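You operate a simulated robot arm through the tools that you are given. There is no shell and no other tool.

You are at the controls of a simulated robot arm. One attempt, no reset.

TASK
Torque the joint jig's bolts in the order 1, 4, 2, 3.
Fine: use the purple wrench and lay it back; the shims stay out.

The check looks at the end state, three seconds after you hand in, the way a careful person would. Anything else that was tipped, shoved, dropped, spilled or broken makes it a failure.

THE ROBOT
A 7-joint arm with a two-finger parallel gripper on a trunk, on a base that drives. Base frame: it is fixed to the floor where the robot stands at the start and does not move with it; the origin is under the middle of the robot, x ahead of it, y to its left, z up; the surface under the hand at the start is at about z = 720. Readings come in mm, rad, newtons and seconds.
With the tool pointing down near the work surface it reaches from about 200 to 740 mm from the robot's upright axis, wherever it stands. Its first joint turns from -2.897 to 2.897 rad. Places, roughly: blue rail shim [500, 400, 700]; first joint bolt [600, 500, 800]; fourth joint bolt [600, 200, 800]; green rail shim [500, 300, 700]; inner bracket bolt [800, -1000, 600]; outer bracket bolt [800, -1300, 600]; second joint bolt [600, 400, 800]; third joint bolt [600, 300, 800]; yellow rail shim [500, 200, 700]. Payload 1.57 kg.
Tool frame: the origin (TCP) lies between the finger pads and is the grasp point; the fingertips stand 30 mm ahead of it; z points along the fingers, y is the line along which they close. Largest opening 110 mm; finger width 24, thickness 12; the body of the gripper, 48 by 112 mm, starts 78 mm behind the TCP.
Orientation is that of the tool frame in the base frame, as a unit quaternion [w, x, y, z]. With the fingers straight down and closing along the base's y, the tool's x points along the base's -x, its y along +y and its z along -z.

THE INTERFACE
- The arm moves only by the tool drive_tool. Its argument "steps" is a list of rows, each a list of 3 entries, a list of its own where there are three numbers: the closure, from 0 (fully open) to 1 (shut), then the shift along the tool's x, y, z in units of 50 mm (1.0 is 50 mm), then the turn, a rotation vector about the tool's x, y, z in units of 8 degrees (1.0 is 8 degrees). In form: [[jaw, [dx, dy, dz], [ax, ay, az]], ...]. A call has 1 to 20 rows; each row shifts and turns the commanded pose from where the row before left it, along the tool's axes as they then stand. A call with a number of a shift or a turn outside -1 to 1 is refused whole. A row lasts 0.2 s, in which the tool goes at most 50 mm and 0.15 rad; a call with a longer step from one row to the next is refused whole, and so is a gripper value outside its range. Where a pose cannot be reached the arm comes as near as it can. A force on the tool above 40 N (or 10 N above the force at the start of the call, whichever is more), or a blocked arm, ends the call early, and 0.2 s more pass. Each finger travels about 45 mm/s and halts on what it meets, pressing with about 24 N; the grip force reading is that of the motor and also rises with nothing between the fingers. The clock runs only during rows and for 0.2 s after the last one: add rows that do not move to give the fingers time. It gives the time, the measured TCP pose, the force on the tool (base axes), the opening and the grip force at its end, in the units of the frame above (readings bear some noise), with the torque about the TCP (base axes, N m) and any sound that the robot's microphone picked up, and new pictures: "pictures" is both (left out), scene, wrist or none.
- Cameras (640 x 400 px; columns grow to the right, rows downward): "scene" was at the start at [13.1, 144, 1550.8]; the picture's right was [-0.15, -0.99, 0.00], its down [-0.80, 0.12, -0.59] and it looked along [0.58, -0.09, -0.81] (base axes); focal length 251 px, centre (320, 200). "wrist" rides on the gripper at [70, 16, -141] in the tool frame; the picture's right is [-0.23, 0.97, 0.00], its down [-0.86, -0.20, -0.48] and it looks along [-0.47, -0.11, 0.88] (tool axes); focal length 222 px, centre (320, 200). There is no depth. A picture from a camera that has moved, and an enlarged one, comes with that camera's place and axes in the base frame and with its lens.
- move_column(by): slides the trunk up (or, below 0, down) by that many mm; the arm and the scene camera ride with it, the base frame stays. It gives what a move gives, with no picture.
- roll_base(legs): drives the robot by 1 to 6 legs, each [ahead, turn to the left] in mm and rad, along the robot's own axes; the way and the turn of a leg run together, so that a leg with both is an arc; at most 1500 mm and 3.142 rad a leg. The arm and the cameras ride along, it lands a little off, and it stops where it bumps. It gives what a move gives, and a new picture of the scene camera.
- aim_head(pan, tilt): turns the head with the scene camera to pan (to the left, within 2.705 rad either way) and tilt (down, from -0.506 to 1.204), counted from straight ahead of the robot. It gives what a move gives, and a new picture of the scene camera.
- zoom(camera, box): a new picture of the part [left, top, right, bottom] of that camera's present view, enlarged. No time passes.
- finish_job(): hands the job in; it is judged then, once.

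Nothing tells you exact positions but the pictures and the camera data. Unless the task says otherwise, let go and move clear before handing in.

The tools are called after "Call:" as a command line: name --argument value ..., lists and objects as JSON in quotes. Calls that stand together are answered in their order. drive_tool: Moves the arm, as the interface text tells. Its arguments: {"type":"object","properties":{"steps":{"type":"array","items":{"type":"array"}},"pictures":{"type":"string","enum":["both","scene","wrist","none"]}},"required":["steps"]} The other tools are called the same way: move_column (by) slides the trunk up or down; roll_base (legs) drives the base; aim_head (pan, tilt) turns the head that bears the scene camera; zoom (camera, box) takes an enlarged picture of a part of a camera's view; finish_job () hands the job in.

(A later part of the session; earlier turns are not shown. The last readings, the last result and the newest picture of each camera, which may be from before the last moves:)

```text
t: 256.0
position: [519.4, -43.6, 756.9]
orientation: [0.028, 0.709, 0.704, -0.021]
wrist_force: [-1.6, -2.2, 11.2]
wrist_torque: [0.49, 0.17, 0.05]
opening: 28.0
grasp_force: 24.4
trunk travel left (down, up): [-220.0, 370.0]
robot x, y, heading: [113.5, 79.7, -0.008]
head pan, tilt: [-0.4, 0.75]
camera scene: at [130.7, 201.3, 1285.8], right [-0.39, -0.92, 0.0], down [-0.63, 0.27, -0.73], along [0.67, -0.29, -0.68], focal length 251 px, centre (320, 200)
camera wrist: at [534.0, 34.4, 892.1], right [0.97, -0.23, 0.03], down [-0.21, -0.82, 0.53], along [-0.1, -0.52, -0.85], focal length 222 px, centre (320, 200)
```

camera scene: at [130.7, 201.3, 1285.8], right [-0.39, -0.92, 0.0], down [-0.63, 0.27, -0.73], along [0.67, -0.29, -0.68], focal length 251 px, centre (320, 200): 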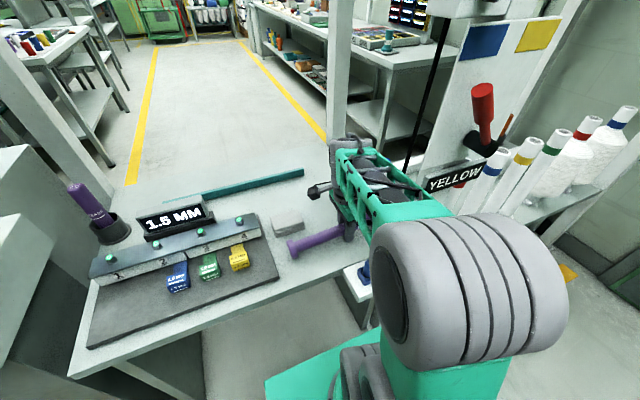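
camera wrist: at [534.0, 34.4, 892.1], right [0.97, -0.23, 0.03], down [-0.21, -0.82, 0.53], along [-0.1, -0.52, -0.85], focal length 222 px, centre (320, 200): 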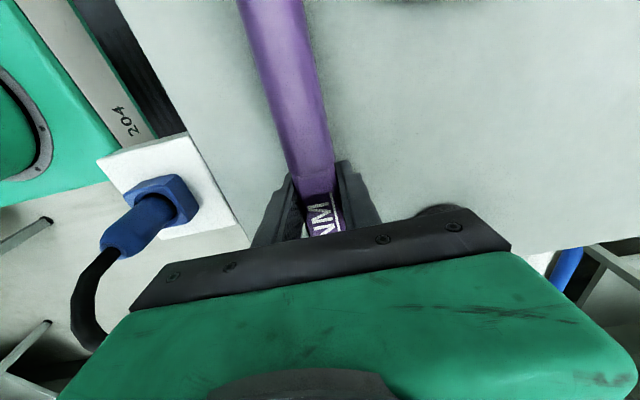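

The wrench is pressed back level with the hand without my having to let go. Lifting, levelling the hand and raising the trunk again.

Call:
drive_tool --steps '[[1, [0.01, 0, -0.15], [0, 0, 0]], [1, [0.03, 0, -0.5], [0, 0, 0]], [1, [0.05, 0, -0.7], [0, 0, 0]], [1, [0, 0, -0.5], [0, 0.5, 0]], [1, [0, 0, 0], [0, 0, 0]]]' --pictures "none"

Call:
move_column --by 70

Call:
drive_tool --steps '[[1, [0.6, 0, 0], [0, 0, 0]], [1, [0.6, 0, 0], [0, 0, 0]], [1, [0.5, -0.4, 0], [0, 0, 0]], [1, [0, 0, 0], [0, 0, -0.865]], [1, [0, 0, 0], [0, 0, -0.865]], [1, [0, 0, 0], [0, 0, -0.865]], [1, [0, 0, 0], [0, 0, -0.865]], [1, [0, 0, 0], [0, 0, -0.865]], [1, [0, 0, 0], [0, 0, -0.865]], [1, [0, 0, 0], [0, 0, -0.865]], [1, [0, 0, 0], [0, 0, -0.865]], [1, [0, 0, 0], [0, 0, -0.865]], [1, [0, 0, 0], [0, 0, -0.865]], [1, [0, 0, 0], [0, 0, -0.865]], [1, [0, 0, 0], [0, 0, -0.865]], [1, [0, 0, 0], [0, 0, -0.865]], [1, [0, 0, 0], [0, 0, 0]]]' --pictures "none"

```text
t: 257.2
position: [518.7, -32.3, 847.9]
orientation: [0.002, 0.709, 0.705, 0.003]
wrist_force: [0.2, 0.5, -5.3]
wrist_torque: [-0.09, 0.01, -0.02]
opening: 28.1
grasp_force: 23.6
trunk travel left (down, up): [-220.0, 370.0]
robot x, y, heading: [113.7, 78.0, -0.002]
head pan, tilt: [-0.4, 0.75]
```

```text
t: 258.3
position: [519.0, -32.4, 918.8]
orientation: [0.002, 0.708, 0.706, 0.003]
wrist_force: [-0.3, -0.2, -4.2]
wrist_torque: [-0.11, 0.03, -0.01]
opening: 27.8
grasp_force: 24.1
trunk travel left (down, up): [-290.0, 300.0]
robot x, y, heading: [109.6, 82.0, -0.006]
head pan, tilt: [-0.4, 0.75]
```

```text
t: 261.9
position: [498.6, 53.1, 918.0]
orientation: [0.003, 0.002, 1.0, 0.002]
wrist_force: [0.4, -0.1, -4.5]
wrist_torque: [0.02, -0.1, 0.03]
opening: 27.8
grasp_force: 23.7
trunk travel left (down, up): [-290.0, 300.0]
robot x, y, heading: [114.3, 79.1, -0.007]
head pan, tilt: [-0.4, 0.75]
```

Call:
drive_tool --steps '[[1, [0.06, 0.9, -0.03], [0, 0, 0]], [1, [0.06, 0.93, -0.03], [0, 0, 0]], [1, [0.06, 0.93, -0.03], [0, 0, 0]], [1, [0.06, 0.93, -0.03], [0, 0, 0]], [1, [0.06, 0.93, -0.03], [0, 0, 0]], [1, [0.06, 0.93, -0.03], [0, 0, 0]], [1, [0, 0, 0], [0, 0, -0.85]], [1, [0, 0, 0], [0, 0, -0.85]], [1, [0, 0, 0], [0, 0, -0.85]], [1, [0, 0, 0], [0, 0, -0.85]], [1, [0, 0, 0], [0, 0, -0.85]], [1, [0, 0, 0], [0, 0, -0.85]], [1, [0, 0, 0], [0, 0, -0.85]], [1, [0, 0, 0], [0, 0, -0.85]], [1, [0, 0, 0], [0, 0, -0.85]], [1, [0, 0, 0], [0, 0, -0.85]], [1, [0, 0, 0], [0, 0, 0]]]' --pictures "none"

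Call:
aim_head --pan 0.9 --tilt 0.6

Call:
zoom --camera "scene" --box '[410, 255, 470, 295]'

Call:
aim_head --pan 0.1 --tilt 0.75

Call:
zoom --camera "scene" --box '[235, 198, 295, 238]'

```text
t: 265.5
position: [482.9, 331.0, 926.8]
orientation: [0.003, -0.558, 0.83, -0.002]
wrist_force: [-0.3, 0.3, -4.5]
wrist_torque: [0.13, -0.06, 0.01]
opening: 27.6
grasp_force: 24.4
trunk travel left (down, up): [-290.0, 300.0]
robot x, y, heading: [116.2, 79.4, -0.001]
head pan, tilt: [-0.4, 0.75]
```

```text
t: 266.9
position: [483.4, 331.5, 926.5]
orientation: [0.004, -0.557, 0.83, -0.002]
wrist_force: [-0.3, -1.0, -3.9]
wrist_torque: [0.07, -0.05, 0.01]
opening: 27.9
grasp_force: 23.9
trunk travel left (down, up): [-290.0, 300.0]
robot x, y, heading: [115.1, 76.3, -0.01]
head pan, tilt: [0.901, 0.6]
camera scene: at [110.6, 303.2, 1368.5], right [0.78, -0.63, 0.0], down [-0.35, -0.44, -0.82], along [0.52, 0.64, -0.57], focal length 251 px, centre (320, 200)
```

scene: 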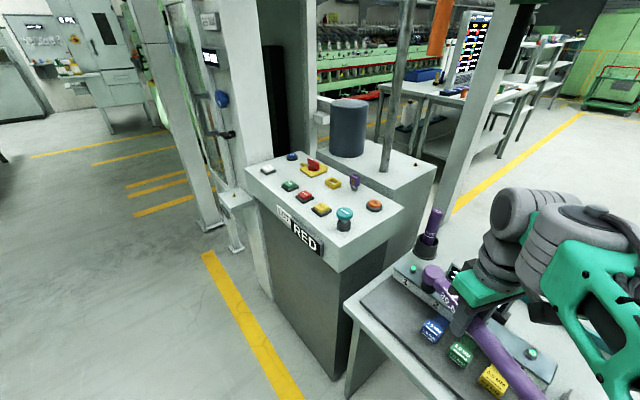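

```text
10.00 times, centred on (440, 275) of scene
camera zoom: at [110.6, 303.2, 1368.5], right [0.78, -0.63, 0.0], down [-0.35, -0.44, -0.82], along [0.52, 0.64, -0.57], focal length 2509 px, centre (-880, -550)
```

zoom: 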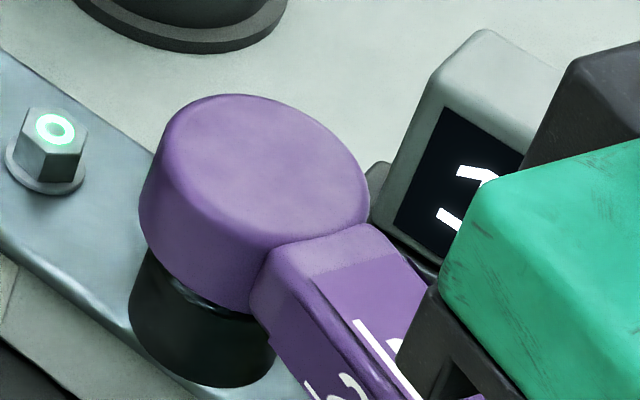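

```text
t: 268.1
position: [482.6, 331.1, 926.8]
orientation: [0.003, -0.556, 0.831, -0.002]
wrist_force: [0.4, 0.3, -4.4]
wrist_torque: [0.05, -0.04, 0.02]
opening: 28.0
grasp_force: 23.3
trunk travel left (down, up): [-290.0, 300.0]
robot x, y, heading: [113.3, 77.7, -0.004]
head pan, tilt: [0.099, 0.75]
camera scene: at [137.8, 242.1, 1355.6], right [0.1, -1.0, 0.0], down [-0.68, -0.07, -0.73], along [0.73, 0.07, -0.68], focal length 251 px, centre (320, 200)
```

scene: 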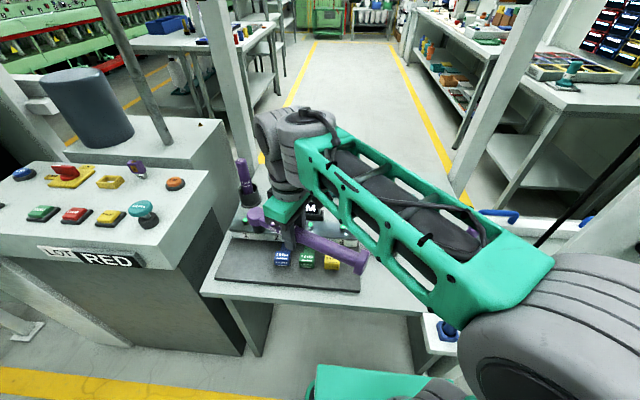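

```text
10.00 times, centred on (265, 218) of scene
camera zoom: at [137.8, 242.1, 1355.6], right [0.1, -1.0, 0.0], down [-0.68, -0.07, -0.73], along [0.73, 0.07, -0.68], focal length 2509 px, centre (870, 20)
```

zoom: 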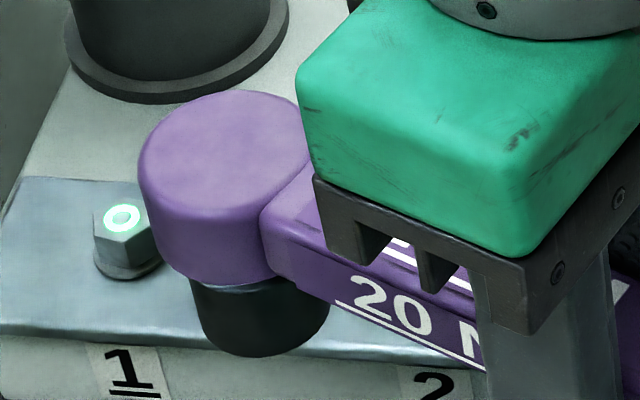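

Call:
drive_tool --steps '[[1, [0, 0, 0], [0, 0.17, 0]], [1, [0, 0, 0], [-0.02, 0, 0.79]], [1, [0, 0, 0], [-0.02, 0, 0.78]], [1, [-0.61, -0.033, -0.015], [0, 0, 0]], [1, [-0.61, -0.033, -0.015], [0, 0, 0]], [1, [-0.61, -0.033, -0.015], [0, 0, 0]], [1, [-0.61, -0.033, -0.015], [0, 0, 0]], [1, [-0.01, 0, 0.4], [0, 0, 0]], [1, [-0.01, 0, 0.4], [0, 0, 0]], [1, [-0.01, 0, 0.4], [0, 0, 0]], [1, [0, 0, 0], [0, 0, 0]], [1, [0, 0, 0], [0, 0, 0]]]' --pictures "none"

Call:
zoom --camera "scene" --box '[225, 195, 285, 235]'

Call:
aim_head --pan 0.9 --tilt 0.6

Call:
zoom --camera "scene" --box '[390, 240, 450, 280]'

```text
t: 270.7
position: [558.0, 427.1, 867.9]
orientation: [-0.007, -0.463, 0.886, -0.006]
wrist_force: [0.6, 0.2, -3.9]
wrist_torque: [0.07, -0.03, 0.03]
opening: 28.0
grasp_force: 24.1
trunk travel left (down, up): [-290.0, 300.0]
robot x, y, heading: [113.3, 76.1, -0.006]
head pan, tilt: [0.099, 0.75]
```

```text
10.00 times, centred on (255, 215) of scene
camera zoom: at [137.9, 242.2, 1355.6], right [0.09, -1.0, 0.0], down [-0.68, -0.06, -0.73], along [0.73, 0.07, -0.68], focal length 2509 px, centre (970, 50)
```

zoom: 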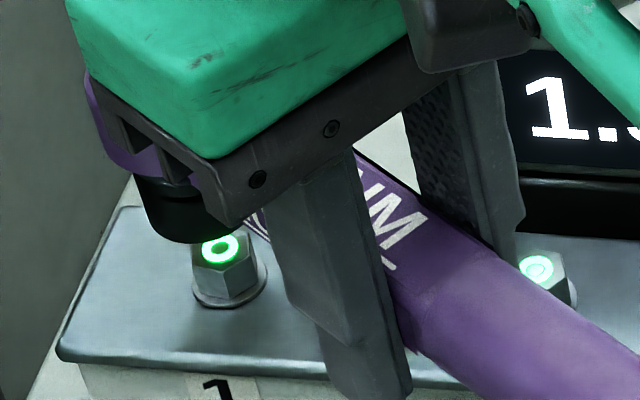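

```text
t: 271.8
position: [557.8, 426.6, 868.4]
orientation: [-0.006, -0.463, 0.886, -0.007]
wrist_force: [-0.7, -0.2, -4.2]
wrist_torque: [0.09, -0.05, -0.02]
opening: 27.9
grasp_force: 24.4
trunk travel left (down, up): [-290.0, 300.0]
robot x, y, heading: [112.5, 78.2, -0.005]
head pan, tilt: [0.901, 0.6]
camera scene: at [110.7, 303.3, 1368.4], right [0.78, -0.63, 0.0], down [-0.35, -0.44, -0.82], along [0.52, 0.64, -0.57], focal length 251 px, centre (320, 200)
```

scene: 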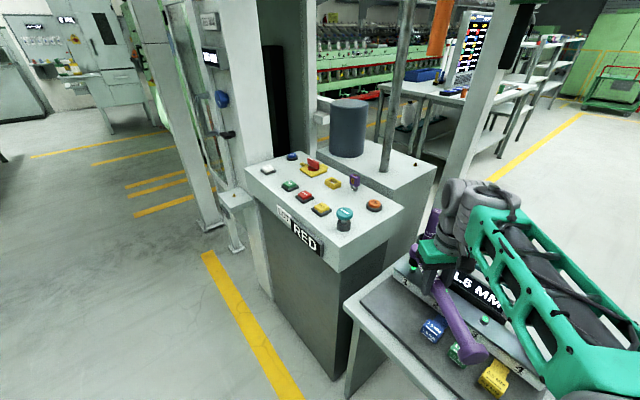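

```text
10.00 times, centred on (420, 260) of scene
camera zoom: at [110.7, 303.3, 1368.4], right [0.78, -0.63, 0.0], down [-0.35, -0.44, -0.82], along [0.52, 0.64, -0.57], focal length 2509 px, centre (-680, -400)
```

zoom: 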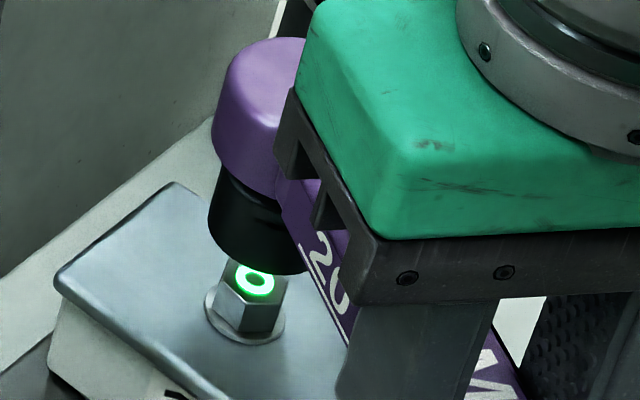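

Alignment is within about a millimetre in both views. I'll make a small correction and go down in small checked steps.

Call:
drive_tool --steps '[[1, [0.025, -0.006, 0.08], [0, 0, 0]], [1, [0, 0, 0.08], [0, 0, 0]], [1, [0, 0, 0.06], [0, 0, 0]], [1, [0, 0, 0.06], [0, 0, 0]], [1, [0, 0, 0], [0, 0, 0]]]' --pictures "none"

Call:
drive_tool --steps '[[1, [0, 0, 0.04], [0, 0, 0]], [1, [0, 0, 0.04], [0, 0, 0]], [1, [0, 0, 0], [0, 0, 0]]]' --pictures "none"

```text
t: 273.0
position: [558.8, 426.2, 854.7]
orientation: [-0.007, -0.463, 0.886, -0.008]
wrist_force: [0.5, -0.2, -4.4]
wrist_torque: [0.06, -0.07, 0.01]
opening: 28.1
grasp_force: 24.2
trunk travel left (down, up): [-290.0, 300.0]
robot x, y, heading: [112.4, 78.9, -0.007]
head pan, tilt: [0.901, 0.6]
```

```text
t: 273.8
position: [558.0, 426.2, 850.4]
orientation: [-0.007, -0.463, 0.886, -0.006]
wrist_force: [-0.2, 0.4, -5.3]
wrist_torque: [0.08, -0.08, 0.0]
opening: 28.0
grasp_force: 24.3
trunk travel left (down, up): [-290.0, 300.0]
robot x, y, heading: [113.6, 77.9, -0.007]
head pan, tilt: [0.901, 0.6]
```

Call:
drive_tool --steps '[[1, [0, 0, 0.03], [0, 0, 0]], [1, [0, 0, 0.03], [0, 0, 0]], [1, [0, 0, 0], [0, 0, 0]]]' --pictures "none"

Call:
zoom --camera "scene" --box '[400, 250, 436, 274]'

```text
t: 274.6
position: [558.4, 426.3, 847.2]
orientation: [-0.007, -0.462, 0.887, -0.007]
wrist_force: [-0.8, 0.3, -4.2]
wrist_torque: [0.08, -0.03, -0.04]
opening: 28.3
grasp_force: 24.0
trunk travel left (down, up): [-290.0, 300.0]
robot x, y, heading: [112.7, 77.3, -0.011]
head pan, tilt: [0.901, 0.6]
```

```text
16.00 times, centred on (418, 262) of scene
camera zoom: at [110.6, 303.3, 1368.5], right [0.78, -0.62, 0.0], down [-0.35, -0.44, -0.82], along [0.52, 0.64, -0.57], focal length 4014 px, centre (-1248, -792)
```

zoom: 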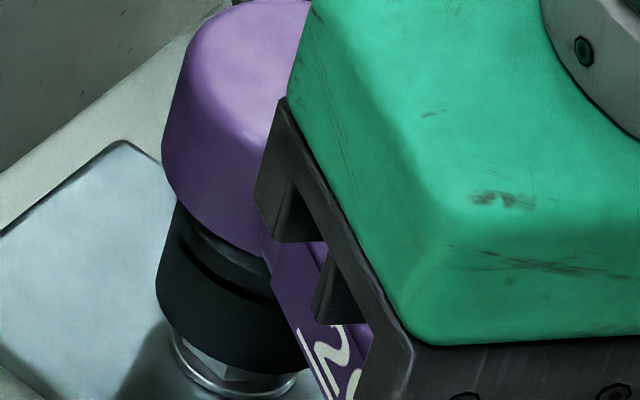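

Call:
drive_tool --steps '[[1, [0, 0, 0.025], [0, 0, 0]], [1, [0, 0, 0.025], [0, 0, 0]], [1, [0, 0, 0], [0, 0, 0]]]' --pictures "none"

Call:
drive_tool --steps '[[1, [0, 0, 0.025], [0, 0, 0]], [1, [0, 0, 0.025], [0, 0, 0]], [1, [0, 0, 0], [0, 0, 0]]]' --pictures "none"

```text
t: 275.4
position: [559.0, 426.0, 844.6]
orientation: [-0.006, -0.463, 0.886, -0.007]
wrist_force: [0.5, -0.6, -3.8]
wrist_torque: [0.05, -0.05, 0.04]
opening: 27.7
grasp_force: 23.8
trunk travel left (down, up): [-290.0, 300.0]
robot x, y, heading: [112.7, 76.8, 0.0]
head pan, tilt: [0.901, 0.6]
```

```text
t: 276.2
position: [557.5, 425.4, 842.9]
orientation: [-0.007, -0.462, 0.887, -0.007]
wrist_force: [0.2, 0.3, -5.0]
wrist_torque: [0.08, -0.03, 0.0]
opening: 27.8
grasp_force: 24.5
trunk travel left (down, up): [-290.0, 300.0]
robot x, y, heading: [111.5, 77.4, -0.006]
head pan, tilt: [0.901, 0.6]
```

Call:
drive_tool --steps '[[1, [0, 0, 0.03], [0, 0, 0]], [1, [0, 0, 0.03], [0, 0, 0]], [1, [0, 0, 0], [0, 0, 0]]]' --pictures "none"

Call:
drive_tool --steps '[[1, [0, 0, 0.03], [0, 0, 0]], [1, [0, 0, 0.02], [0, 0, 0]], [1, [0, 0, 0], [0, 0, 0]]]' --pictures "none"

Call:
zoom --camera "scene" --box '[400, 250, 436, 274]'

```text
t: 277.0
position: [557.4, 425.7, 838.7]
orientation: [-0.007, -0.463, 0.886, -0.007]
wrist_force: [-0.3, -0.8, -3.5]
wrist_torque: [0.07, -0.08, -0.02]
opening: 27.6
grasp_force: 24.3
trunk travel left (down, up): [-290.0, 300.0]
robot x, y, heading: [113.2, 79.4, -0.002]
head pan, tilt: [0.901, 0.6]
```

```text
t: 277.8
position: [558.3, 425.4, 837.9]
orientation: [-0.007, -0.462, 0.887, -0.007]
wrist_force: [0.8, 0.4, -4.9]
wrist_torque: [0.08, -0.06, 0.02]
opening: 28.2
grasp_force: 24.7
trunk travel left (down, up): [-290.0, 300.0]
robot x, y, heading: [116.0, 77.3, -0.004]
head pan, tilt: [0.901, 0.6]
```

```text
16.00 times, centred on (418, 262) of scene
camera zoom: at [110.6, 303.3, 1368.5], right [0.78, -0.62, 0.0], down [-0.35, -0.44, -0.82], along [0.52, 0.64, -0.57], focal length 4014 px, centre (-1248, -792)
```

zoom: 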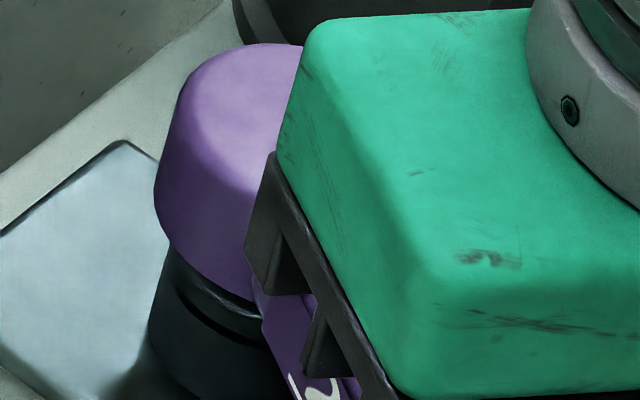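

Seated cleanly with no force. I'll turn 24°, then go in half-degree steps.

Call:
drive_tool --steps '[[1, [-0.004, 0.112, 0], [-0.008, 0, 0.375]], [1, [-0.004, 0.112, 0], [-0.008, 0, 0.375]], [1, [-0.004, 0.112, 0], [-0.008, 0, 0.375]], [1, [-0.004, 0.112, 0], [-0.008, 0, 0.375]], [1, [0, 0, 0], [0, 0, 0]]]' --pictures "none"

Call:
drive_tool --steps '[[1, [-0.004, 0.112, 0], [-0.008, 0, 0.375]], [1, [-0.004, 0.112, 0], [-0.008, 0, 0.375]], [1, [-0.004, 0.112, 0], [-0.008, 0, 0.375]], [1, [-0.003, 0.075, 0], [-0.005, 0, 0.25]], [1, [0, 0, 0], [0, 0, 0]]]' --pictures "none"

Call:
drive_tool --steps '[[1, [-0.001, 0.0373, 0], [-0.003, 0, 0.125]], [1, [0, 0, 0], [0, 0, 0]]]' --pictures "none"

Call:
drive_tool --steps '[[1, [-0.001, 0.0373, 0], [-0.003, 0, 0.125]], [1, [0, 0, 0], [0, 0, 0]]]' --pictures "none"

Call:
drive_tool --steps '[[1, [-0.0007, 0.0187, 0], [-0.0015, 0, 0.0625]], [1, [0, 0, 0], [0, 0, 0]]]' --pictures "none"

Call:
drive_tool --steps '[[1, [-0.0007, 0.0187, 0], [-0.0015, 0, 0.0625]], [1, [0, 0, 0], [0, 0, 0]]]' --pictures "none"

Call:
drive_tool --steps '[[1, [-0.0007, 0.0187, 0], [-0.0015, 0, 0.0625]], [1, [0, 0, 0], [0, 0, 0]]]' --pictures "none"

Call:
drive_tool --steps '[[1, [-0.0007, 0.0187, 0], [-0.0015, 0, 0.0625]], [1, [0, 0, 0], [0, 0, 0]]]' --pictures "none"

```text
t: 279.0
position: [542.3, 440.2, 835.5]
orientation: [-0.008, -0.367, 0.93, -0.006]
wrist_force: [0.5, -0.1, -4.5]
wrist_torque: [0.03, -0.03, 0.01]
opening: 27.8
grasp_force: 23.8
trunk travel left (down, up): [-290.0, 300.0]
robot x, y, heading: [112.8, 79.2, -0.004]
head pan, tilt: [0.901, 0.6]
```

```text
t: 280.2
position: [527.7, 457.7, 836.3]
orientation: [-0.007, -0.276, 0.961, -0.004]
wrist_force: [0.4, -0.2, -3.6]
wrist_torque: [0.04, -0.07, 0.0]
opening: 28.1
grasp_force: 24.0
trunk travel left (down, up): [-290.0, 300.0]
robot x, y, heading: [115.6, 80.2, -0.008]
head pan, tilt: [0.901, 0.6]
```

```text
t: 280.8
position: [526.2, 457.5, 836.0]
orientation: [-0.007, -0.268, 0.963, -0.004]
wrist_force: [0.8, 0.7, -4.4]
wrist_torque: [-0.01, -0.05, -0.01]
opening: 27.6
grasp_force: 23.6
trunk travel left (down, up): [-290.0, 300.0]
robot x, y, heading: [111.9, 79.7, -0.005]
head pan, tilt: [0.901, 0.6]
```

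```text
t: 281.4
position: [526.1, 460.4, 835.2]
orientation: [-0.007, -0.26, 0.966, -0.003]
wrist_force: [0.6, 0.1, -3.2]
wrist_torque: [0.03, -0.04, -0.01]
opening: 28.0
grasp_force: 23.3
trunk travel left (down, up): [-290.0, 300.0]
robot x, y, heading: [112.0, 78.8, -0.003]
head pan, tilt: [0.901, 0.6]
```

```text
t: 282.0
position: [526.6, 460.4, 835.9]
orientation: [-0.007, -0.256, 0.967, -0.004]
wrist_force: [0.2, -0.1, -4.9]
wrist_torque: [0.02, -0.09, 0.0]
opening: 27.6
grasp_force: 24.4
trunk travel left (down, up): [-290.0, 300.0]
robot x, y, heading: [111.2, 80.7, -0.006]
head pan, tilt: [0.901, 0.6]
```

```text
t: 282.6
position: [525.7, 461.5, 837.3]
orientation: [-0.007, -0.252, 0.968, -0.003]
wrist_force: [0.6, 0.8, -4.6]
wrist_torque: [0.08, -0.1, 0.08]
opening: 28.0
grasp_force: 24.0
trunk travel left (down, up): [-290.0, 300.0]
robot x, y, heading: [116.5, 75.5, -0.006]
head pan, tilt: [0.901, 0.6]
```

```text
t: 283.2
position: [525.6, 462.4, 835.9]
orientation: [-0.008, -0.247, 0.969, -0.004]
wrist_force: [0.3, -0.1, -4.1]
wrist_torque: [0.03, -0.09, 0.19]
opening: 27.9
grasp_force: 23.7
trunk travel left (down, up): [-290.0, 300.0]
robot x, y, heading: [114.2, 77.9, -0.003]
head pan, tilt: [0.901, 0.6]
```

```text
t: 283.8
position: [526.2, 464.8, 836.2]
orientation: [-0.007, -0.243, 0.97, -0.005]
wrist_force: [-0.5, 0.2, -3.1]
wrist_torque: [-0.01, -0.1, 0.34]
opening: 27.5
grasp_force: 24.3
trunk travel left (down, up): [-290.0, 300.0]
robot x, y, heading: [115.8, 80.1, -0.009]
head pan, tilt: [0.901, 0.6]
```

The torque builds linearly from 25.5° after seating, as a clean couple: 0.08, 0.19, 0.34 N·m. Continuing in half-degree steps.

Call:
drive_tool --steps '[[1, [-0.0004, 0.0094, 0], [-0.0008, 0, 0.031]], [1, [0, 0, 0], [0, 0, 0]]]' --pictures "none"

Call:
drive_tool --steps '[[1, [-0.0004, 0.0094, 0], [-0.0008, 0, 0.031]], [1, [0, 0, 0], [0, 0, 0]]]' --pictures "none"

Call:
drive_tool --steps '[[1, [-0.0004, 0.0094, 0], [-0.0008, 0, 0.031]], [1, [0, 0, 0], [0, 0, 0]]]' --pictures "none"

Call:
drive_tool --steps '[[1, [-0.0004, 0.0094, 0], [-0.0008, 0, 0.031]], [1, [0, 0, 0], [0, 0, 0]]]' --pictures "none"

Call:
drive_tool --steps '[[1, [-0.0004, 0.0094, 0], [-0.0008, 0, 0.031]], [1, [0, 0, 0], [0, 0, 0]]]' --pictures "none"

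Call:
drive_tool --steps '[[1, [-0.0004, 0.0094, 0], [-0.0008, 0, 0.031]], [1, [0, 0, 0], [0, 0, 0]]]' --pictures "none"

```text
t: 284.4
position: [524.2, 464.2, 836.6]
orientation: [-0.007, -0.24, 0.971, -0.004]
wrist_force: [-0.4, -0.2, -4.3]
wrist_torque: [0.05, -0.08, 0.37]
opening: 28.0
grasp_force: 24.5
trunk travel left (down, up): [-290.0, 300.0]
robot x, y, heading: [113.3, 75.3, -0.011]
head pan, tilt: [0.901, 0.6]
```

```text
t: 285.0
position: [524.2, 463.9, 836.7]
orientation: [-0.008, -0.24, 0.971, -0.003]
wrist_force: [0.2, -0.2, -3.1]
wrist_torque: [0.05, -0.08, 0.4]
opening: 27.7
grasp_force: 23.9
trunk travel left (down, up): [-290.0, 300.0]
robot x, y, heading: [113.5, 77.1, -0.011]
head pan, tilt: [0.901, 0.6]
```

```text
t: 285.6
position: [526.2, 465.1, 835.8]
orientation: [-0.006, -0.237, 0.971, -0.004]
wrist_force: [0.2, -0.1, -4.6]
wrist_torque: [0.02, -0.07, 0.42]
opening: 27.8
grasp_force: 24.2
trunk travel left (down, up): [-290.0, 300.0]
robot x, y, heading: [112.2, 77.9, -0.001]
head pan, tilt: [0.901, 0.6]
```

```text
t: 286.2
position: [525.4, 465.0, 837.1]
orientation: [-0.008, -0.234, 0.972, -0.004]
wrist_force: [0.8, -0.5, -4.3]
wrist_torque: [0.03, -0.1, 0.46]
opening: 27.8
grasp_force: 23.8
trunk travel left (down, up): [-290.0, 300.0]
robot x, y, heading: [110.9, 79.4, -0.008]
head pan, tilt: [0.901, 0.6]
```

```text
t: 286.8
position: [524.0, 465.2, 836.8]
orientation: [-0.007, -0.232, 0.973, -0.004]
wrist_force: [-0.4, -1.1, -3.5]
wrist_torque: [0.08, -0.09, -0.01]
opening: 27.6
grasp_force: 24.2
trunk travel left (down, up): [-290.0, 300.0]
robot x, y, heading: [109.7, 79.6, -0.004]
head pan, tilt: [0.901, 0.6]
```

```text
t: 287.4
position: [522.8, 466.3, 838.1]
orientation: [-0.008, -0.231, 0.973, -0.003]
wrist_force: [-0.7, -1.2, -4.6]
wrist_torque: [0.04, -0.05, 0.01]
opening: 27.9
grasp_force: 24.3
trunk travel left (down, up): [-290.0, 300.0]
robot x, y, heading: [111.4, 79.0, -0.006]
head pan, tilt: [0.901, 0.6]
```

The torque climbed to about 0.46 N·m and then let go sharply, four times out of four: that is the wrench's release at its set value, so bolt 1 is torqued. I'll lift off and go to bolt 4.

Call:
drive_tool --steps '[[1, [0.003, 0, -0.3], [0, 0, 0]], [1, [0.005, 0, -0.5], [0, 0, 0]], [1, [0.005, 0, -0.6], [0, 0, 0]], [1, [0.4, -0.4, -0.3], [0, 0, 0]], [1, [0.6, -0.7, -0.1], [0, 0, 0]], [1, [0.4, -0.8, 0], [0, 0, 0]], [1, [0.1, -0.9, 0], [0, 0, 0]], [1, [0, -0.9, 0], [0, 0, 0]], [1, [0, -0.9, 0], [0, 0, 0]], [1, [0, 0, 0], [0, 0, 0]]]' --pictures "none"

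```text
t: 289.6
position: [560.4, 227.5, 929.9]
orientation: [-0.007, -0.23, 0.973, -0.003]
wrist_force: [-0.3, 0.7, -3.7]
wrist_torque: [0.02, -0.09, 0.01]
opening: 27.8
grasp_force: 24.5
trunk travel left (down, up): [-290.0, 300.0]
robot x, y, heading: [116.5, 84.7, -0.006]
head pan, tilt: [0.901, 0.6]
```

Call:
drive_tool --steps '[[1, [0.68, -0.46, 0], [0, 0, 0]], [1, [0.68, -0.46, 0], [0, 0, 0]], [1, [0.68, -0.46, 0], [0, 0, 0]], [1, [0, 0, 0], [0.01, 0, -0.77]], [1, [0, 0, 0], [0.01, 0, -0.77]], [1, [0, 0, 0], [0.01, 0, -0.77]], [1, [0, 0, 0], [0, 0, 0]]]' --pictures "none"

Call:
move_column --by -30

Call:
aim_head --pan 0.1 --tilt 0.75

Call:
zoom --camera "scene" --box '[280, 180, 400, 260]'

```text
t: 291.2
position: [501.3, 120.9, 930.1]
orientation: [-0.008, -0.384, 0.923, -0.004]
wrist_force: [0.8, 0.0, -3.4]
wrist_torque: [0.07, -0.07, -0.02]
opening: 27.8
grasp_force: 23.9
trunk travel left (down, up): [-290.0, 300.0]
robot x, y, heading: [113.5, 80.3, -0.002]
head pan, tilt: [0.901, 0.6]
```

```text
t: 291.9
position: [499.8, 119.3, 899.9]
orientation: [-0.007, -0.384, 0.923, -0.004]
wrist_force: [-0.2, 0.7, -4.0]
wrist_torque: [0.07, -0.05, -0.07]
opening: 27.9
grasp_force: 24.1
trunk travel left (down, up): [-260.0, 330.0]
robot x, y, heading: [113.3, 76.3, -0.008]
head pan, tilt: [0.901, 0.6]
```

```text
t: 293.1
position: [499.7, 120.7, 900.9]
orientation: [-0.007, -0.384, 0.923, -0.004]
wrist_force: [0.0, 1.1, -3.4]
wrist_torque: [0.07, -0.09, 0.01]
opening: 27.8
grasp_force: 24.1
trunk travel left (down, up): [-260.0, 330.0]
robot x, y, heading: [111.9, 77.1, -0.007]
head pan, tilt: [0.099, 0.75]
camera scene: at [137.8, 242.0, 1325.6], right [0.1, -1.0, 0.0], down [-0.68, -0.07, -0.73], along [0.73, 0.07, -0.68], focal length 251 px, centre (320, 200)
```

scene: 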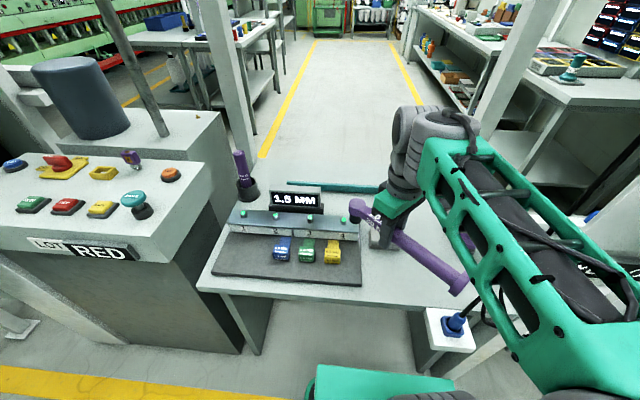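

```text
5.00 times, centred on (340, 220) of scene
camera zoom: at [137.8, 242.0, 1325.6], right [0.1, -1.0, 0.0], down [-0.68, -0.07, -0.73], along [0.73, 0.07, -0.68], focal length 1254 px, centre (220, 100)
```

zoom: 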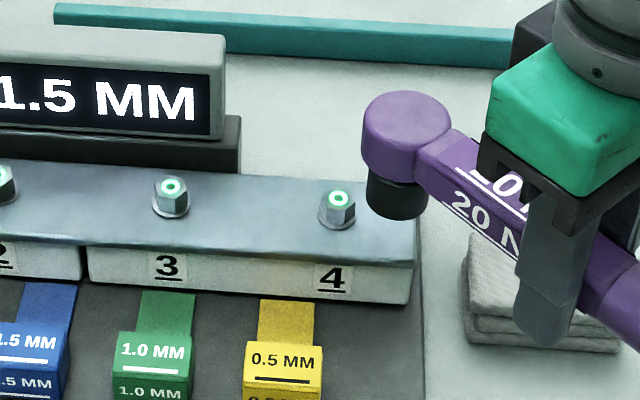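

Call:
zoom --camera "scene" --box '[325, 195, 385, 235]'

Call:
aim_head --pan 0.7 --tilt 0.7

```text
10.00 times, centred on (355, 215) of scene
camera zoom: at [137.8, 242.0, 1325.6], right [0.1, -1.0, 0.0], down [-0.68, -0.07, -0.73], along [0.73, 0.07, -0.68], focal length 2509 px, centre (-30, 50)
```

zoom: 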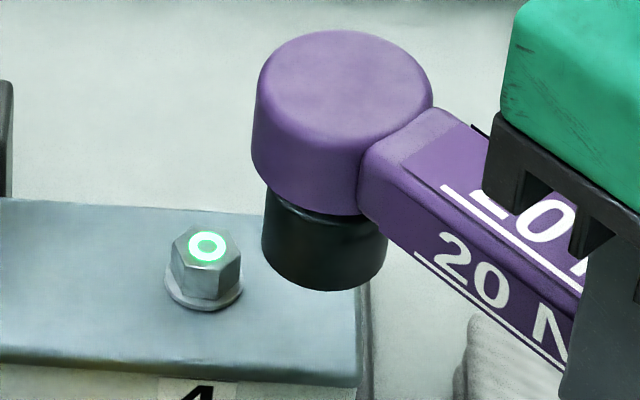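

```text
t: 294.1
position: [499.6, 120.7, 899.6]
orientation: [-0.007, -0.384, 0.923, -0.005]
wrist_force: [-0.2, -0.5, -4.4]
wrist_torque: [0.08, -0.06, 0.01]
opening: 27.8
grasp_force: 23.9
trunk travel left (down, up): [-260.0, 330.0]
robot x, y, heading: [111.7, 79.6, -0.005]
head pan, tilt: [0.7, 0.7]
camera scene: at [120.6, 288.4, 1329.9], right [0.64, -0.77, 0.0], down [-0.5, -0.41, -0.76], along [0.59, 0.49, -0.64], focal length 251 px, centre (320, 200)
```

scene: 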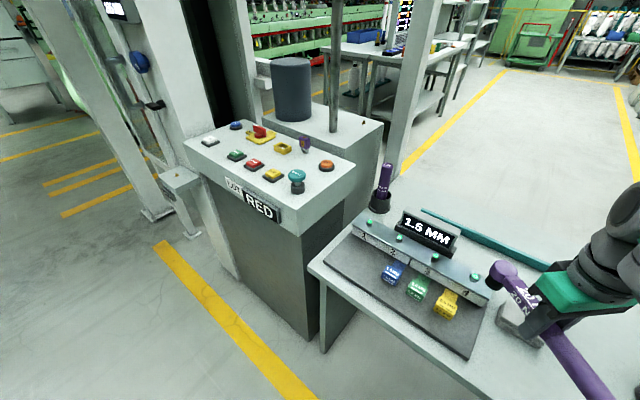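

Call:
zoom --camera "scene" --box '[460, 250, 520, 290]'

```text
10.00 times, centred on (490, 270) of scene
camera zoom: at [120.6, 288.4, 1329.9], right [0.64, -0.77, 0.0], down [-0.5, -0.41, -0.76], along [0.59, 0.49, -0.64], focal length 2509 px, centre (-1380, -500)
```

zoom: 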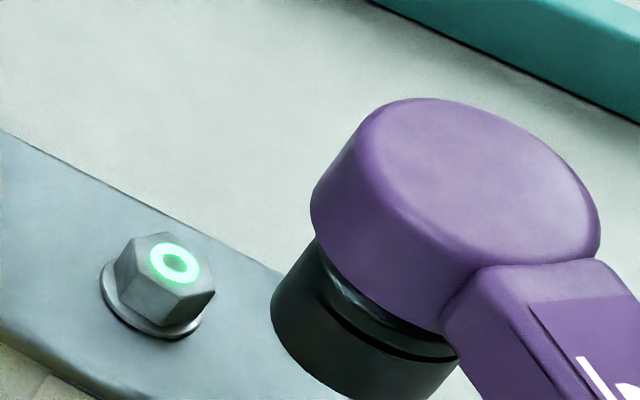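

Two-view measurements agree well: bolt 4 at (623.5, 220.8), socket at (578.7, 193.1). I'll correct a slight lean, move over bolt 4, and check.

Call:
drive_tool --steps '[[1, [0, 0, 0], [-0.25, 0.25, 0]], [1, [-0.53, -0.138, -0.03], [0, 0, 0]], [1, [-0.53, -0.138, -0.03], [0, 0, 0]], [1, [-0.01, 0, 0.3], [0, 0, 0]], [1, [-0.01, 0, 0.2], [0, 0, 0]], [1, [0, 0, 0], [0, 0, 0]], [1, [0, 0, 0], [0, 0, 0]]]' --pictures "none"

Call:
zoom --camera "scene" --box '[445, 250, 505, 290]'

Call:
aim_head --pan 0.1 --tilt 0.75

Call:
zoom --camera "scene" --box '[315, 195, 375, 235]'

```text
t: 295.7
position: [547.7, 150.2, 876.0]
orientation: [-0.03, -0.383, 0.923, 0.005]
wrist_force: [1.4, 0.9, -3.7]
wrist_torque: [0.08, -0.05, 0.0]
opening: 28.0
grasp_force: 23.8
trunk travel left (down, up): [-260.0, 330.0]
robot x, y, heading: [109.6, 80.8, -0.005]
head pan, tilt: [0.7, 0.7]
```

```text
10.00 times, centred on (475, 270) of scene
camera zoom: at [120.6, 288.5, 1329.9], right [0.64, -0.77, 0.0], down [-0.49, -0.41, -0.76], along [0.59, 0.49, -0.64], focal length 2509 px, centre (-1230, -500)
```

zoom: 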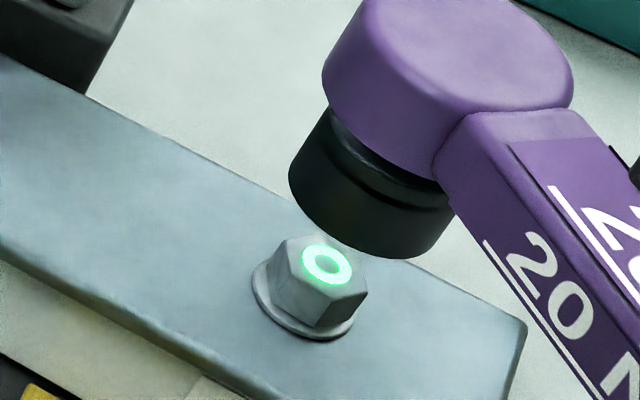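

```text
t: 296.7
position: [548.2, 148.3, 877.1]
orientation: [-0.031, -0.383, 0.923, 0.006]
wrist_force: [0.4, -0.8, -4.9]
wrist_torque: [0.07, -0.1, 0.02]
opening: 27.6
grasp_force: 24.3
trunk travel left (down, up): [-260.0, 330.0]
robot x, y, heading: [113.5, 78.3, -0.008]
head pan, tilt: [0.099, 0.75]
camera scene: at [137.9, 242.0, 1325.6], right [0.1, -1.0, 0.0], down [-0.68, -0.07, -0.73], along [0.73, 0.07, -0.68], focal length 251 px, centre (320, 200)
```

scene: 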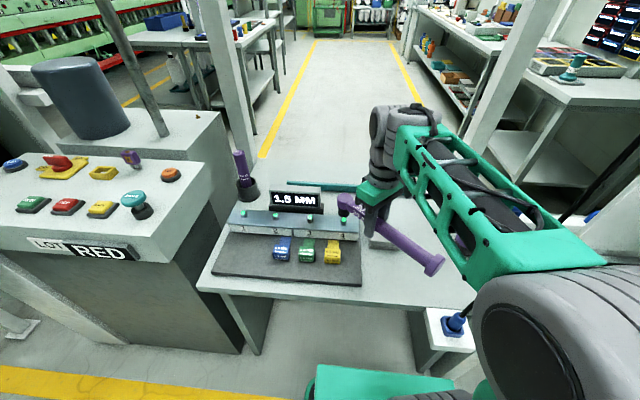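

```text
10.00 times, centred on (345, 215) of scene
camera zoom: at [137.9, 242.0, 1325.6], right [0.1, -1.0, 0.0], down [-0.68, -0.07, -0.73], along [0.73, 0.07, -0.68], focal length 2509 px, centre (70, 50)
```

zoom: 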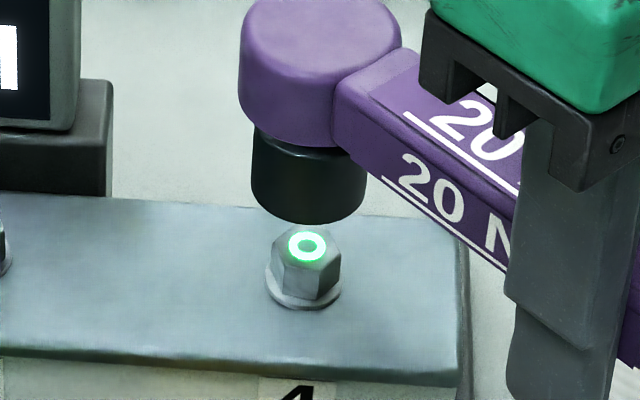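

Within about 1.3 mm. I'll correct and go down in checked steps.

Call:
drive_tool --steps '[[1, [0.002, -0.012, 0.15], [0, 0, 0]], [1, [0.002, -0.012, 0.15], [0, 0, 0]], [1, [-0.005, -0.003, 0.1], [0, 0, 0]], [1, [0, 0, 0], [0, 0, 0]]]' --pictures "none"

Call:
zoom --camera "scene" --box '[327, 205, 363, 229]'

Call:
drive_tool --steps '[[1, [-0.002, -0.001, 0.04], [0, 0, 0]], [1, [-0.002, -0.001, 0.04], [0, 0, 0]], [1, [0, 0, 0], [0, 0, 0]]]' --pictures "none"

```text
t: 297.7
position: [546.9, 149.0, 856.5]
orientation: [-0.03, -0.383, 0.923, 0.005]
wrist_force: [0.2, 0.2, -4.1]
wrist_torque: [0.07, -0.08, 0.04]
opening: 28.1
grasp_force: 24.0
trunk travel left (down, up): [-260.0, 330.0]
robot x, y, heading: [113.3, 79.4, -0.009]
head pan, tilt: [0.099, 0.75]
```

```text
16.00 times, centred on (345, 217) of scene
camera zoom: at [137.9, 241.9, 1325.6], right [0.09, -1.0, 0.0], down [-0.68, -0.06, -0.73], along [0.73, 0.07, -0.68], focal length 4014 px, centre (-80, -72)
```

zoom: 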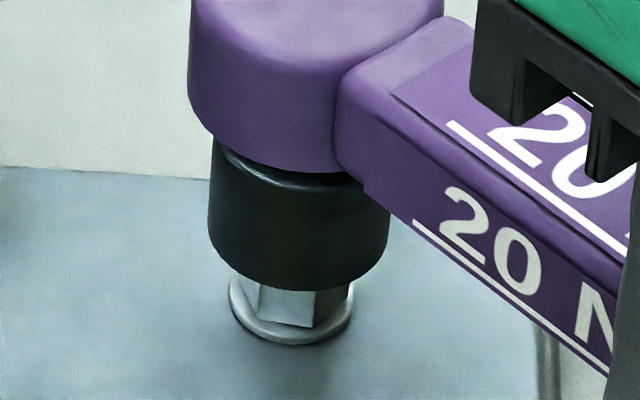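

```text
t: 298.5
position: [546.0, 147.3, 851.5]
orientation: [-0.031, -0.383, 0.923, 0.005]
wrist_force: [-0.2, -0.4, -4.0]
wrist_torque: [0.07, -0.04, 0.0]
opening: 27.8
grasp_force: 23.9
trunk travel left (down, up): [-260.0, 330.0]
robot x, y, heading: [112.2, 80.3, -0.007]
head pan, tilt: [0.099, 0.75]
```

Call:
drive_tool --steps '[[1, [-0.012, -0.001, 0.03], [0, 0, 0]], [1, [-0.002, -0.001, 0.03], [0, 0, 0]], [1, [0, 0, 0], [0, 0, 0]]]' --pictures "none"

Call:
drive_tool --steps '[[1, [-0.002, -0.001, 0.025], [0, 0, 0]], [1, [-0.002, -0.001, 0.025], [0, 0, 0]], [1, [0, 0, 0], [0, 0, 0]]]' --pictures "none"

Call:
zoom --camera "scene" --box '[327, 205, 363, 229]'

```text
t: 299.3
position: [547.7, 148.5, 847.2]
orientation: [-0.031, -0.383, 0.923, 0.006]
wrist_force: [-0.3, -1.0, -4.8]
wrist_torque: [0.06, -0.06, 0.02]
opening: 27.4
grasp_force: 23.8
trunk travel left (down, up): [-260.0, 330.0]
robot x, y, heading: [115.9, 76.0, -0.005]
head pan, tilt: [0.099, 0.75]
```

```text
t: 300.1
position: [547.2, 148.4, 845.2]
orientation: [-0.031, -0.382, 0.924, 0.005]
wrist_force: [-0.3, -0.7, -3.7]
wrist_torque: [0.05, -0.07, 0.01]
opening: 28.0
grasp_force: 24.0
trunk travel left (down, up): [-260.0, 330.0]
robot x, y, heading: [113.3, 76.6, -0.011]
head pan, tilt: [0.099, 0.75]
```

```text
16.00 times, centred on (345, 217) of scene
camera zoom: at [137.9, 241.9, 1325.6], right [0.09, -1.0, 0.0], down [-0.68, -0.06, -0.73], along [0.73, 0.07, -0.68], focal length 4014 px, centre (-80, -72)
```

zoom: 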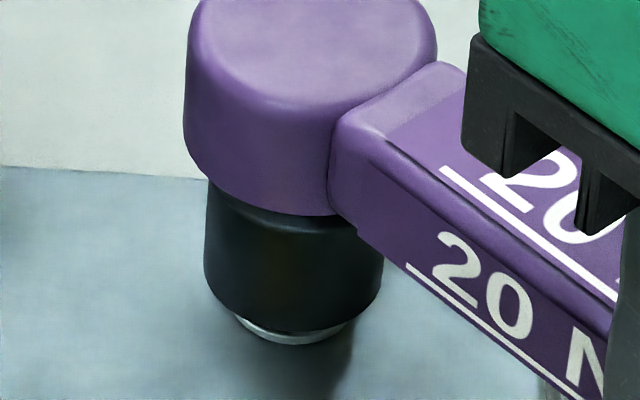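

Sliding over bolt 4 with no contact. A bit deeper until fully seated.

Call:
drive_tool --steps '[[1, [-0.002, -0.001, 0.03], [0, 0, 0]], [1, [-0.002, -0.001, 0.03], [0, 0, 0]], [1, [0, 0, 0], [0, 0, 0]]]' --pictures "none"

Call:
drive_tool --steps '[[1, [-0.002, -0.001, 0.03], [0, 0, 0]], [1, [-0.002, -0.001, 0.02], [0, 0, 0]], [1, [0, 0, 0], [0, 0, 0]]]' --pictures "none"

Call:
zoom --camera "scene" --box '[327, 205, 363, 229]'

```text
t: 300.9
position: [548.7, 146.7, 842.9]
orientation: [-0.031, -0.384, 0.923, 0.006]
wrist_force: [-0.6, 0.2, -3.9]
wrist_torque: [0.05, -0.07, 0.01]
opening: 28.2
grasp_force: 24.0
trunk travel left (down, up): [-260.0, 330.0]
robot x, y, heading: [114.0, 80.3, -0.003]
head pan, tilt: [0.099, 0.75]
```

```text
t: 301.7
position: [547.9, 147.7, 840.6]
orientation: [-0.03, -0.383, 0.923, 0.005]
wrist_force: [0.0, -0.2, -4.1]
wrist_torque: [0.08, -0.06, 0.06]
opening: 28.2
grasp_force: 23.8
trunk travel left (down, up): [-260.0, 330.0]
robot x, y, heading: [114.7, 75.8, -0.004]
head pan, tilt: [0.099, 0.75]
```

```text
16.00 times, centred on (345, 217) of scene
camera zoom: at [137.9, 241.9, 1325.6], right [0.09, -1.0, 0.0], down [-0.68, -0.06, -0.73], along [0.73, 0.07, -0.68], focal length 4014 px, centre (-80, -72)
```

zoom: 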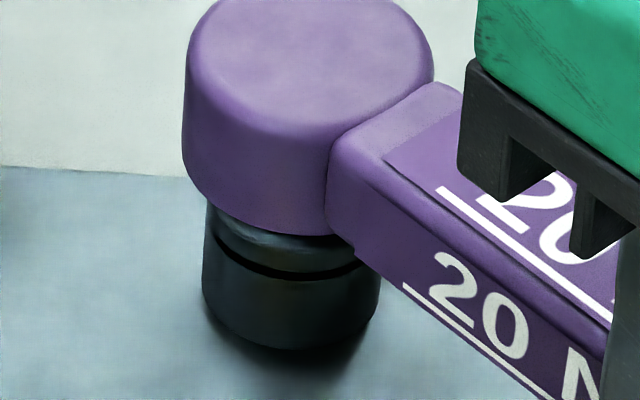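

Fully seated on bolt 4. Turning clockwise, quickly through the free travel, then finely.

Call:
drive_tool --steps '[[1, [-0.005, 0.1094, 0.0036], [-0.0197, -0.013, 0.374]], [1, [-0.005, 0.1094, 0.0036], [-0.0197, -0.013, 0.374]], [1, [-0.005, 0.1094, 0.0036], [-0.0197, -0.013, 0.374]], [1, [-0.005, 0.1094, 0.0036], [-0.0197, -0.013, 0.374]], [1, [0, 0, 0], [0, 0, 0]]]' --pictures "none"

Call:
drive_tool --steps '[[1, [-0.005, 0.1094, 0.0036], [-0.0197, -0.013, 0.374]], [1, [-0.005, 0.1094, 0.0036], [-0.0197, -0.013, 0.374]], [1, [-0.005, 0.1094, 0.0036], [-0.0197, -0.013, 0.374]], [1, [-0.005, 0.1094, 0.0036], [-0.0197, -0.013, 0.374]], [1, [0, 0, 0], [0, 0, 0]]]' --pictures "none"

```text
t: 302.9
position: [534.3, 164.4, 839.6]
orientation: [-0.029, -0.285, 0.958, 0.008]
wrist_force: [0.3, -0.9, -3.5]
wrist_torque: [0.04, -0.04, -0.02]
opening: 27.8
grasp_force: 23.6
trunk travel left (down, up): [-260.0, 330.0]
robot x, y, heading: [111.7, 78.4, -0.006]
head pan, tilt: [0.099, 0.75]
```

```text
t: 304.1
position: [523.2, 183.1, 841.4]
orientation: [-0.029, -0.182, 0.983, 0.011]
wrist_force: [-0.5, 0.5, -4.8]
wrist_torque: [0.02, -0.09, -0.02]
opening: 28.0
grasp_force: 24.0
trunk travel left (down, up): [-260.0, 330.0]
robot x, y, heading: [114.8, 81.8, -0.006]
head pan, tilt: [0.099, 0.75]
```

Call:
drive_tool --steps '[[1, [-0.0017, 0.0365, 0.0012], [-0.0066, -0.0043, 0.125]], [1, [-0.0017, 0.0365, 0.0012], [-0.0066, -0.0043, 0.125]], [1, [0, 0, 0], [0, 0, 0]]]' --pictures "none"

Call:
drive_tool --steps '[[1, [-0.0017, 0.0365, 0.0012], [-0.0066, -0.0043, 0.125]], [1, [0, 0, 0], [0, 0, 0]]]' --pictures "none"

Call:
drive_tool --steps '[[1, [-0.0009, 0.0182, 0.0006], [-0.0033, -0.0022, 0.0625]], [1, [0, 0, 0], [0, 0, 0]]]' --pictures "none"

Call:
drive_tool --steps '[[1, [-0.0009, 0.0182, 0.0006], [-0.0033, -0.0022, 0.0625]], [1, [0, 0, 0], [0, 0, 0]]]' --pictures "none"

Call:
drive_tool --steps '[[1, [-0.0009, 0.0182, 0.0006], [-0.0033, -0.0022, 0.0625]], [1, [0, 0, 0], [0, 0, 0]]]' --pictures "none"

Call:
drive_tool --steps '[[1, [-0.0009, 0.0182, 0.0006], [-0.0033, -0.0022, 0.0625]], [1, [0, 0, 0], [0, 0, 0]]]' --pictures "none"

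```text
t: 304.9
position: [524.5, 188.8, 840.2]
orientation: [-0.028, -0.165, 0.986, 0.012]
wrist_force: [-0.1, 0.2, -4.1]
wrist_torque: [0.05, -0.06, 0.01]
opening: 27.8
grasp_force: 24.6
trunk travel left (down, up): [-260.0, 330.0]
robot x, y, heading: [116.7, 78.0, -0.007]
head pan, tilt: [0.099, 0.75]
```

```text
t: 305.5
position: [522.2, 188.5, 839.8]
orientation: [-0.029, -0.157, 0.987, 0.011]
wrist_force: [-0.9, -0.7, -3.8]
wrist_torque: [0.03, -0.05, 0.31]
opening: 27.8
grasp_force: 24.3
trunk travel left (down, up): [-260.0, 330.0]
robot x, y, heading: [113.3, 81.6, -0.006]
head pan, tilt: [0.099, 0.75]
```

```text
t: 306.1
position: [522.4, 191.1, 840.6]
orientation: [-0.029, -0.154, 0.988, 0.012]
wrist_force: [-0.5, 0.7, -4.4]
wrist_torque: [0.02, -0.12, 0.43]
opening: 27.6
grasp_force: 24.8
trunk travel left (down, up): [-260.0, 330.0]
robot x, y, heading: [112.5, 78.5, -0.004]
head pan, tilt: [0.099, 0.75]
```

```text
t: 306.7
position: [522.7, 190.2, 840.8]
orientation: [-0.029, -0.148, 0.988, 0.013]
wrist_force: [-0.3, 0.6, -4.0]
wrist_torque: [-0.01, -0.04, 0.41]
opening: 27.8
grasp_force: 23.9
trunk travel left (down, up): [-260.0, 330.0]
robot x, y, heading: [114.1, 76.0, -0.004]
head pan, tilt: [0.099, 0.75]
```

```text
t: 307.3
position: [521.6, 191.1, 840.2]
orientation: [-0.028, -0.144, 0.989, 0.012]
wrist_force: [-0.2, -1.1, -4.3]
wrist_torque: [0.01, -0.08, 0.45]
opening: 27.8
grasp_force: 24.5
trunk travel left (down, up): [-260.0, 330.0]
robot x, y, heading: [113.4, 80.0, -0.007]
head pan, tilt: [0.099, 0.75]
```

```text
t: 307.9
position: [520.8, 192.6, 839.9]
orientation: [-0.029, -0.14, 0.99, 0.013]
wrist_force: [-0.3, 0.2, -4.4]
wrist_torque: [0.02, -0.07, 0.01]
opening: 28.2
grasp_force: 23.7
trunk travel left (down, up): [-260.0, 330.0]
robot x, y, heading: [115.1, 76.4, -0.005]
head pan, tilt: [0.099, 0.75]
```

Same signature on bolt 4: the torque rises to 0.45 and releases. Lifting off and moving to bolt 2.

Call:
drive_tool --steps '[[1, [0.015, 0.01, -0.3], [0, 0, 0]], [1, [0.02, 0.014, -0.4], [0, 0, 0]], [1, [0.03, 0.02, -0.5], [0, 0, 0]], [1, [0.2, 0.6, 0], [0, 0, 0]], [1, [0.2, 0.8, 0], [0, 0, 0]], [1, [0.1, 0.8, 0], [0, 0, 0]], [1, [0, 0, 0], [0.045, 0.03, -0.85]], [1, [0, 0, 0], [0.045, 0.03, -0.85]], [1, [0, 0, 0], [0.045, 0.03, -0.85]], [1, [0, 0, 0], [0.045, 0.03, -0.85]], [1, [0, 0, 0], [0.045, 0.03, -0.85]], [1, [0, 0, 0], [0, 0, 0]]]' --pictures "none"

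Call:
zoom --camera "scene" --box '[250, 180, 370, 260]'

```text
t: 310.5
position: [466.9, 292.5, 904.7]
orientation: [-0.031, -0.424, 0.905, 0.005]
wrist_force: [-0.9, 0.3, -3.2]
wrist_torque: [0.07, -0.05, -0.01]
opening: 27.6
grasp_force: 23.8
trunk travel left (down, up): [-260.0, 330.0]
robot x, y, heading: [109.3, 80.0, -0.005]
head pan, tilt: [0.099, 0.75]
```

```text
5.00 times, centred on (310, 220) of scene
camera zoom: at [137.8, 242.0, 1325.6], right [0.09, -1.0, 0.0], down [-0.68, -0.06, -0.73], along [0.73, 0.07, -0.68], focal length 1254 px, centre (370, 100)
```

zoom: 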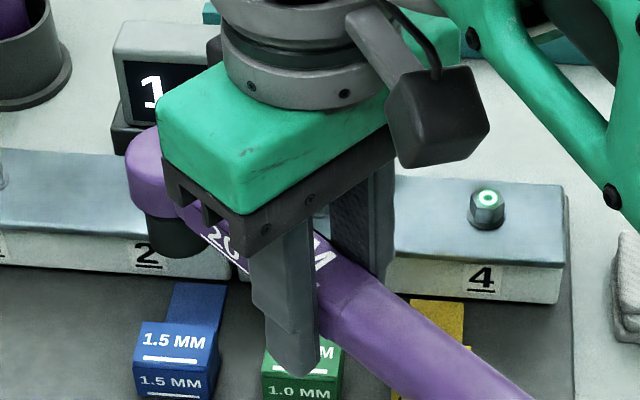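

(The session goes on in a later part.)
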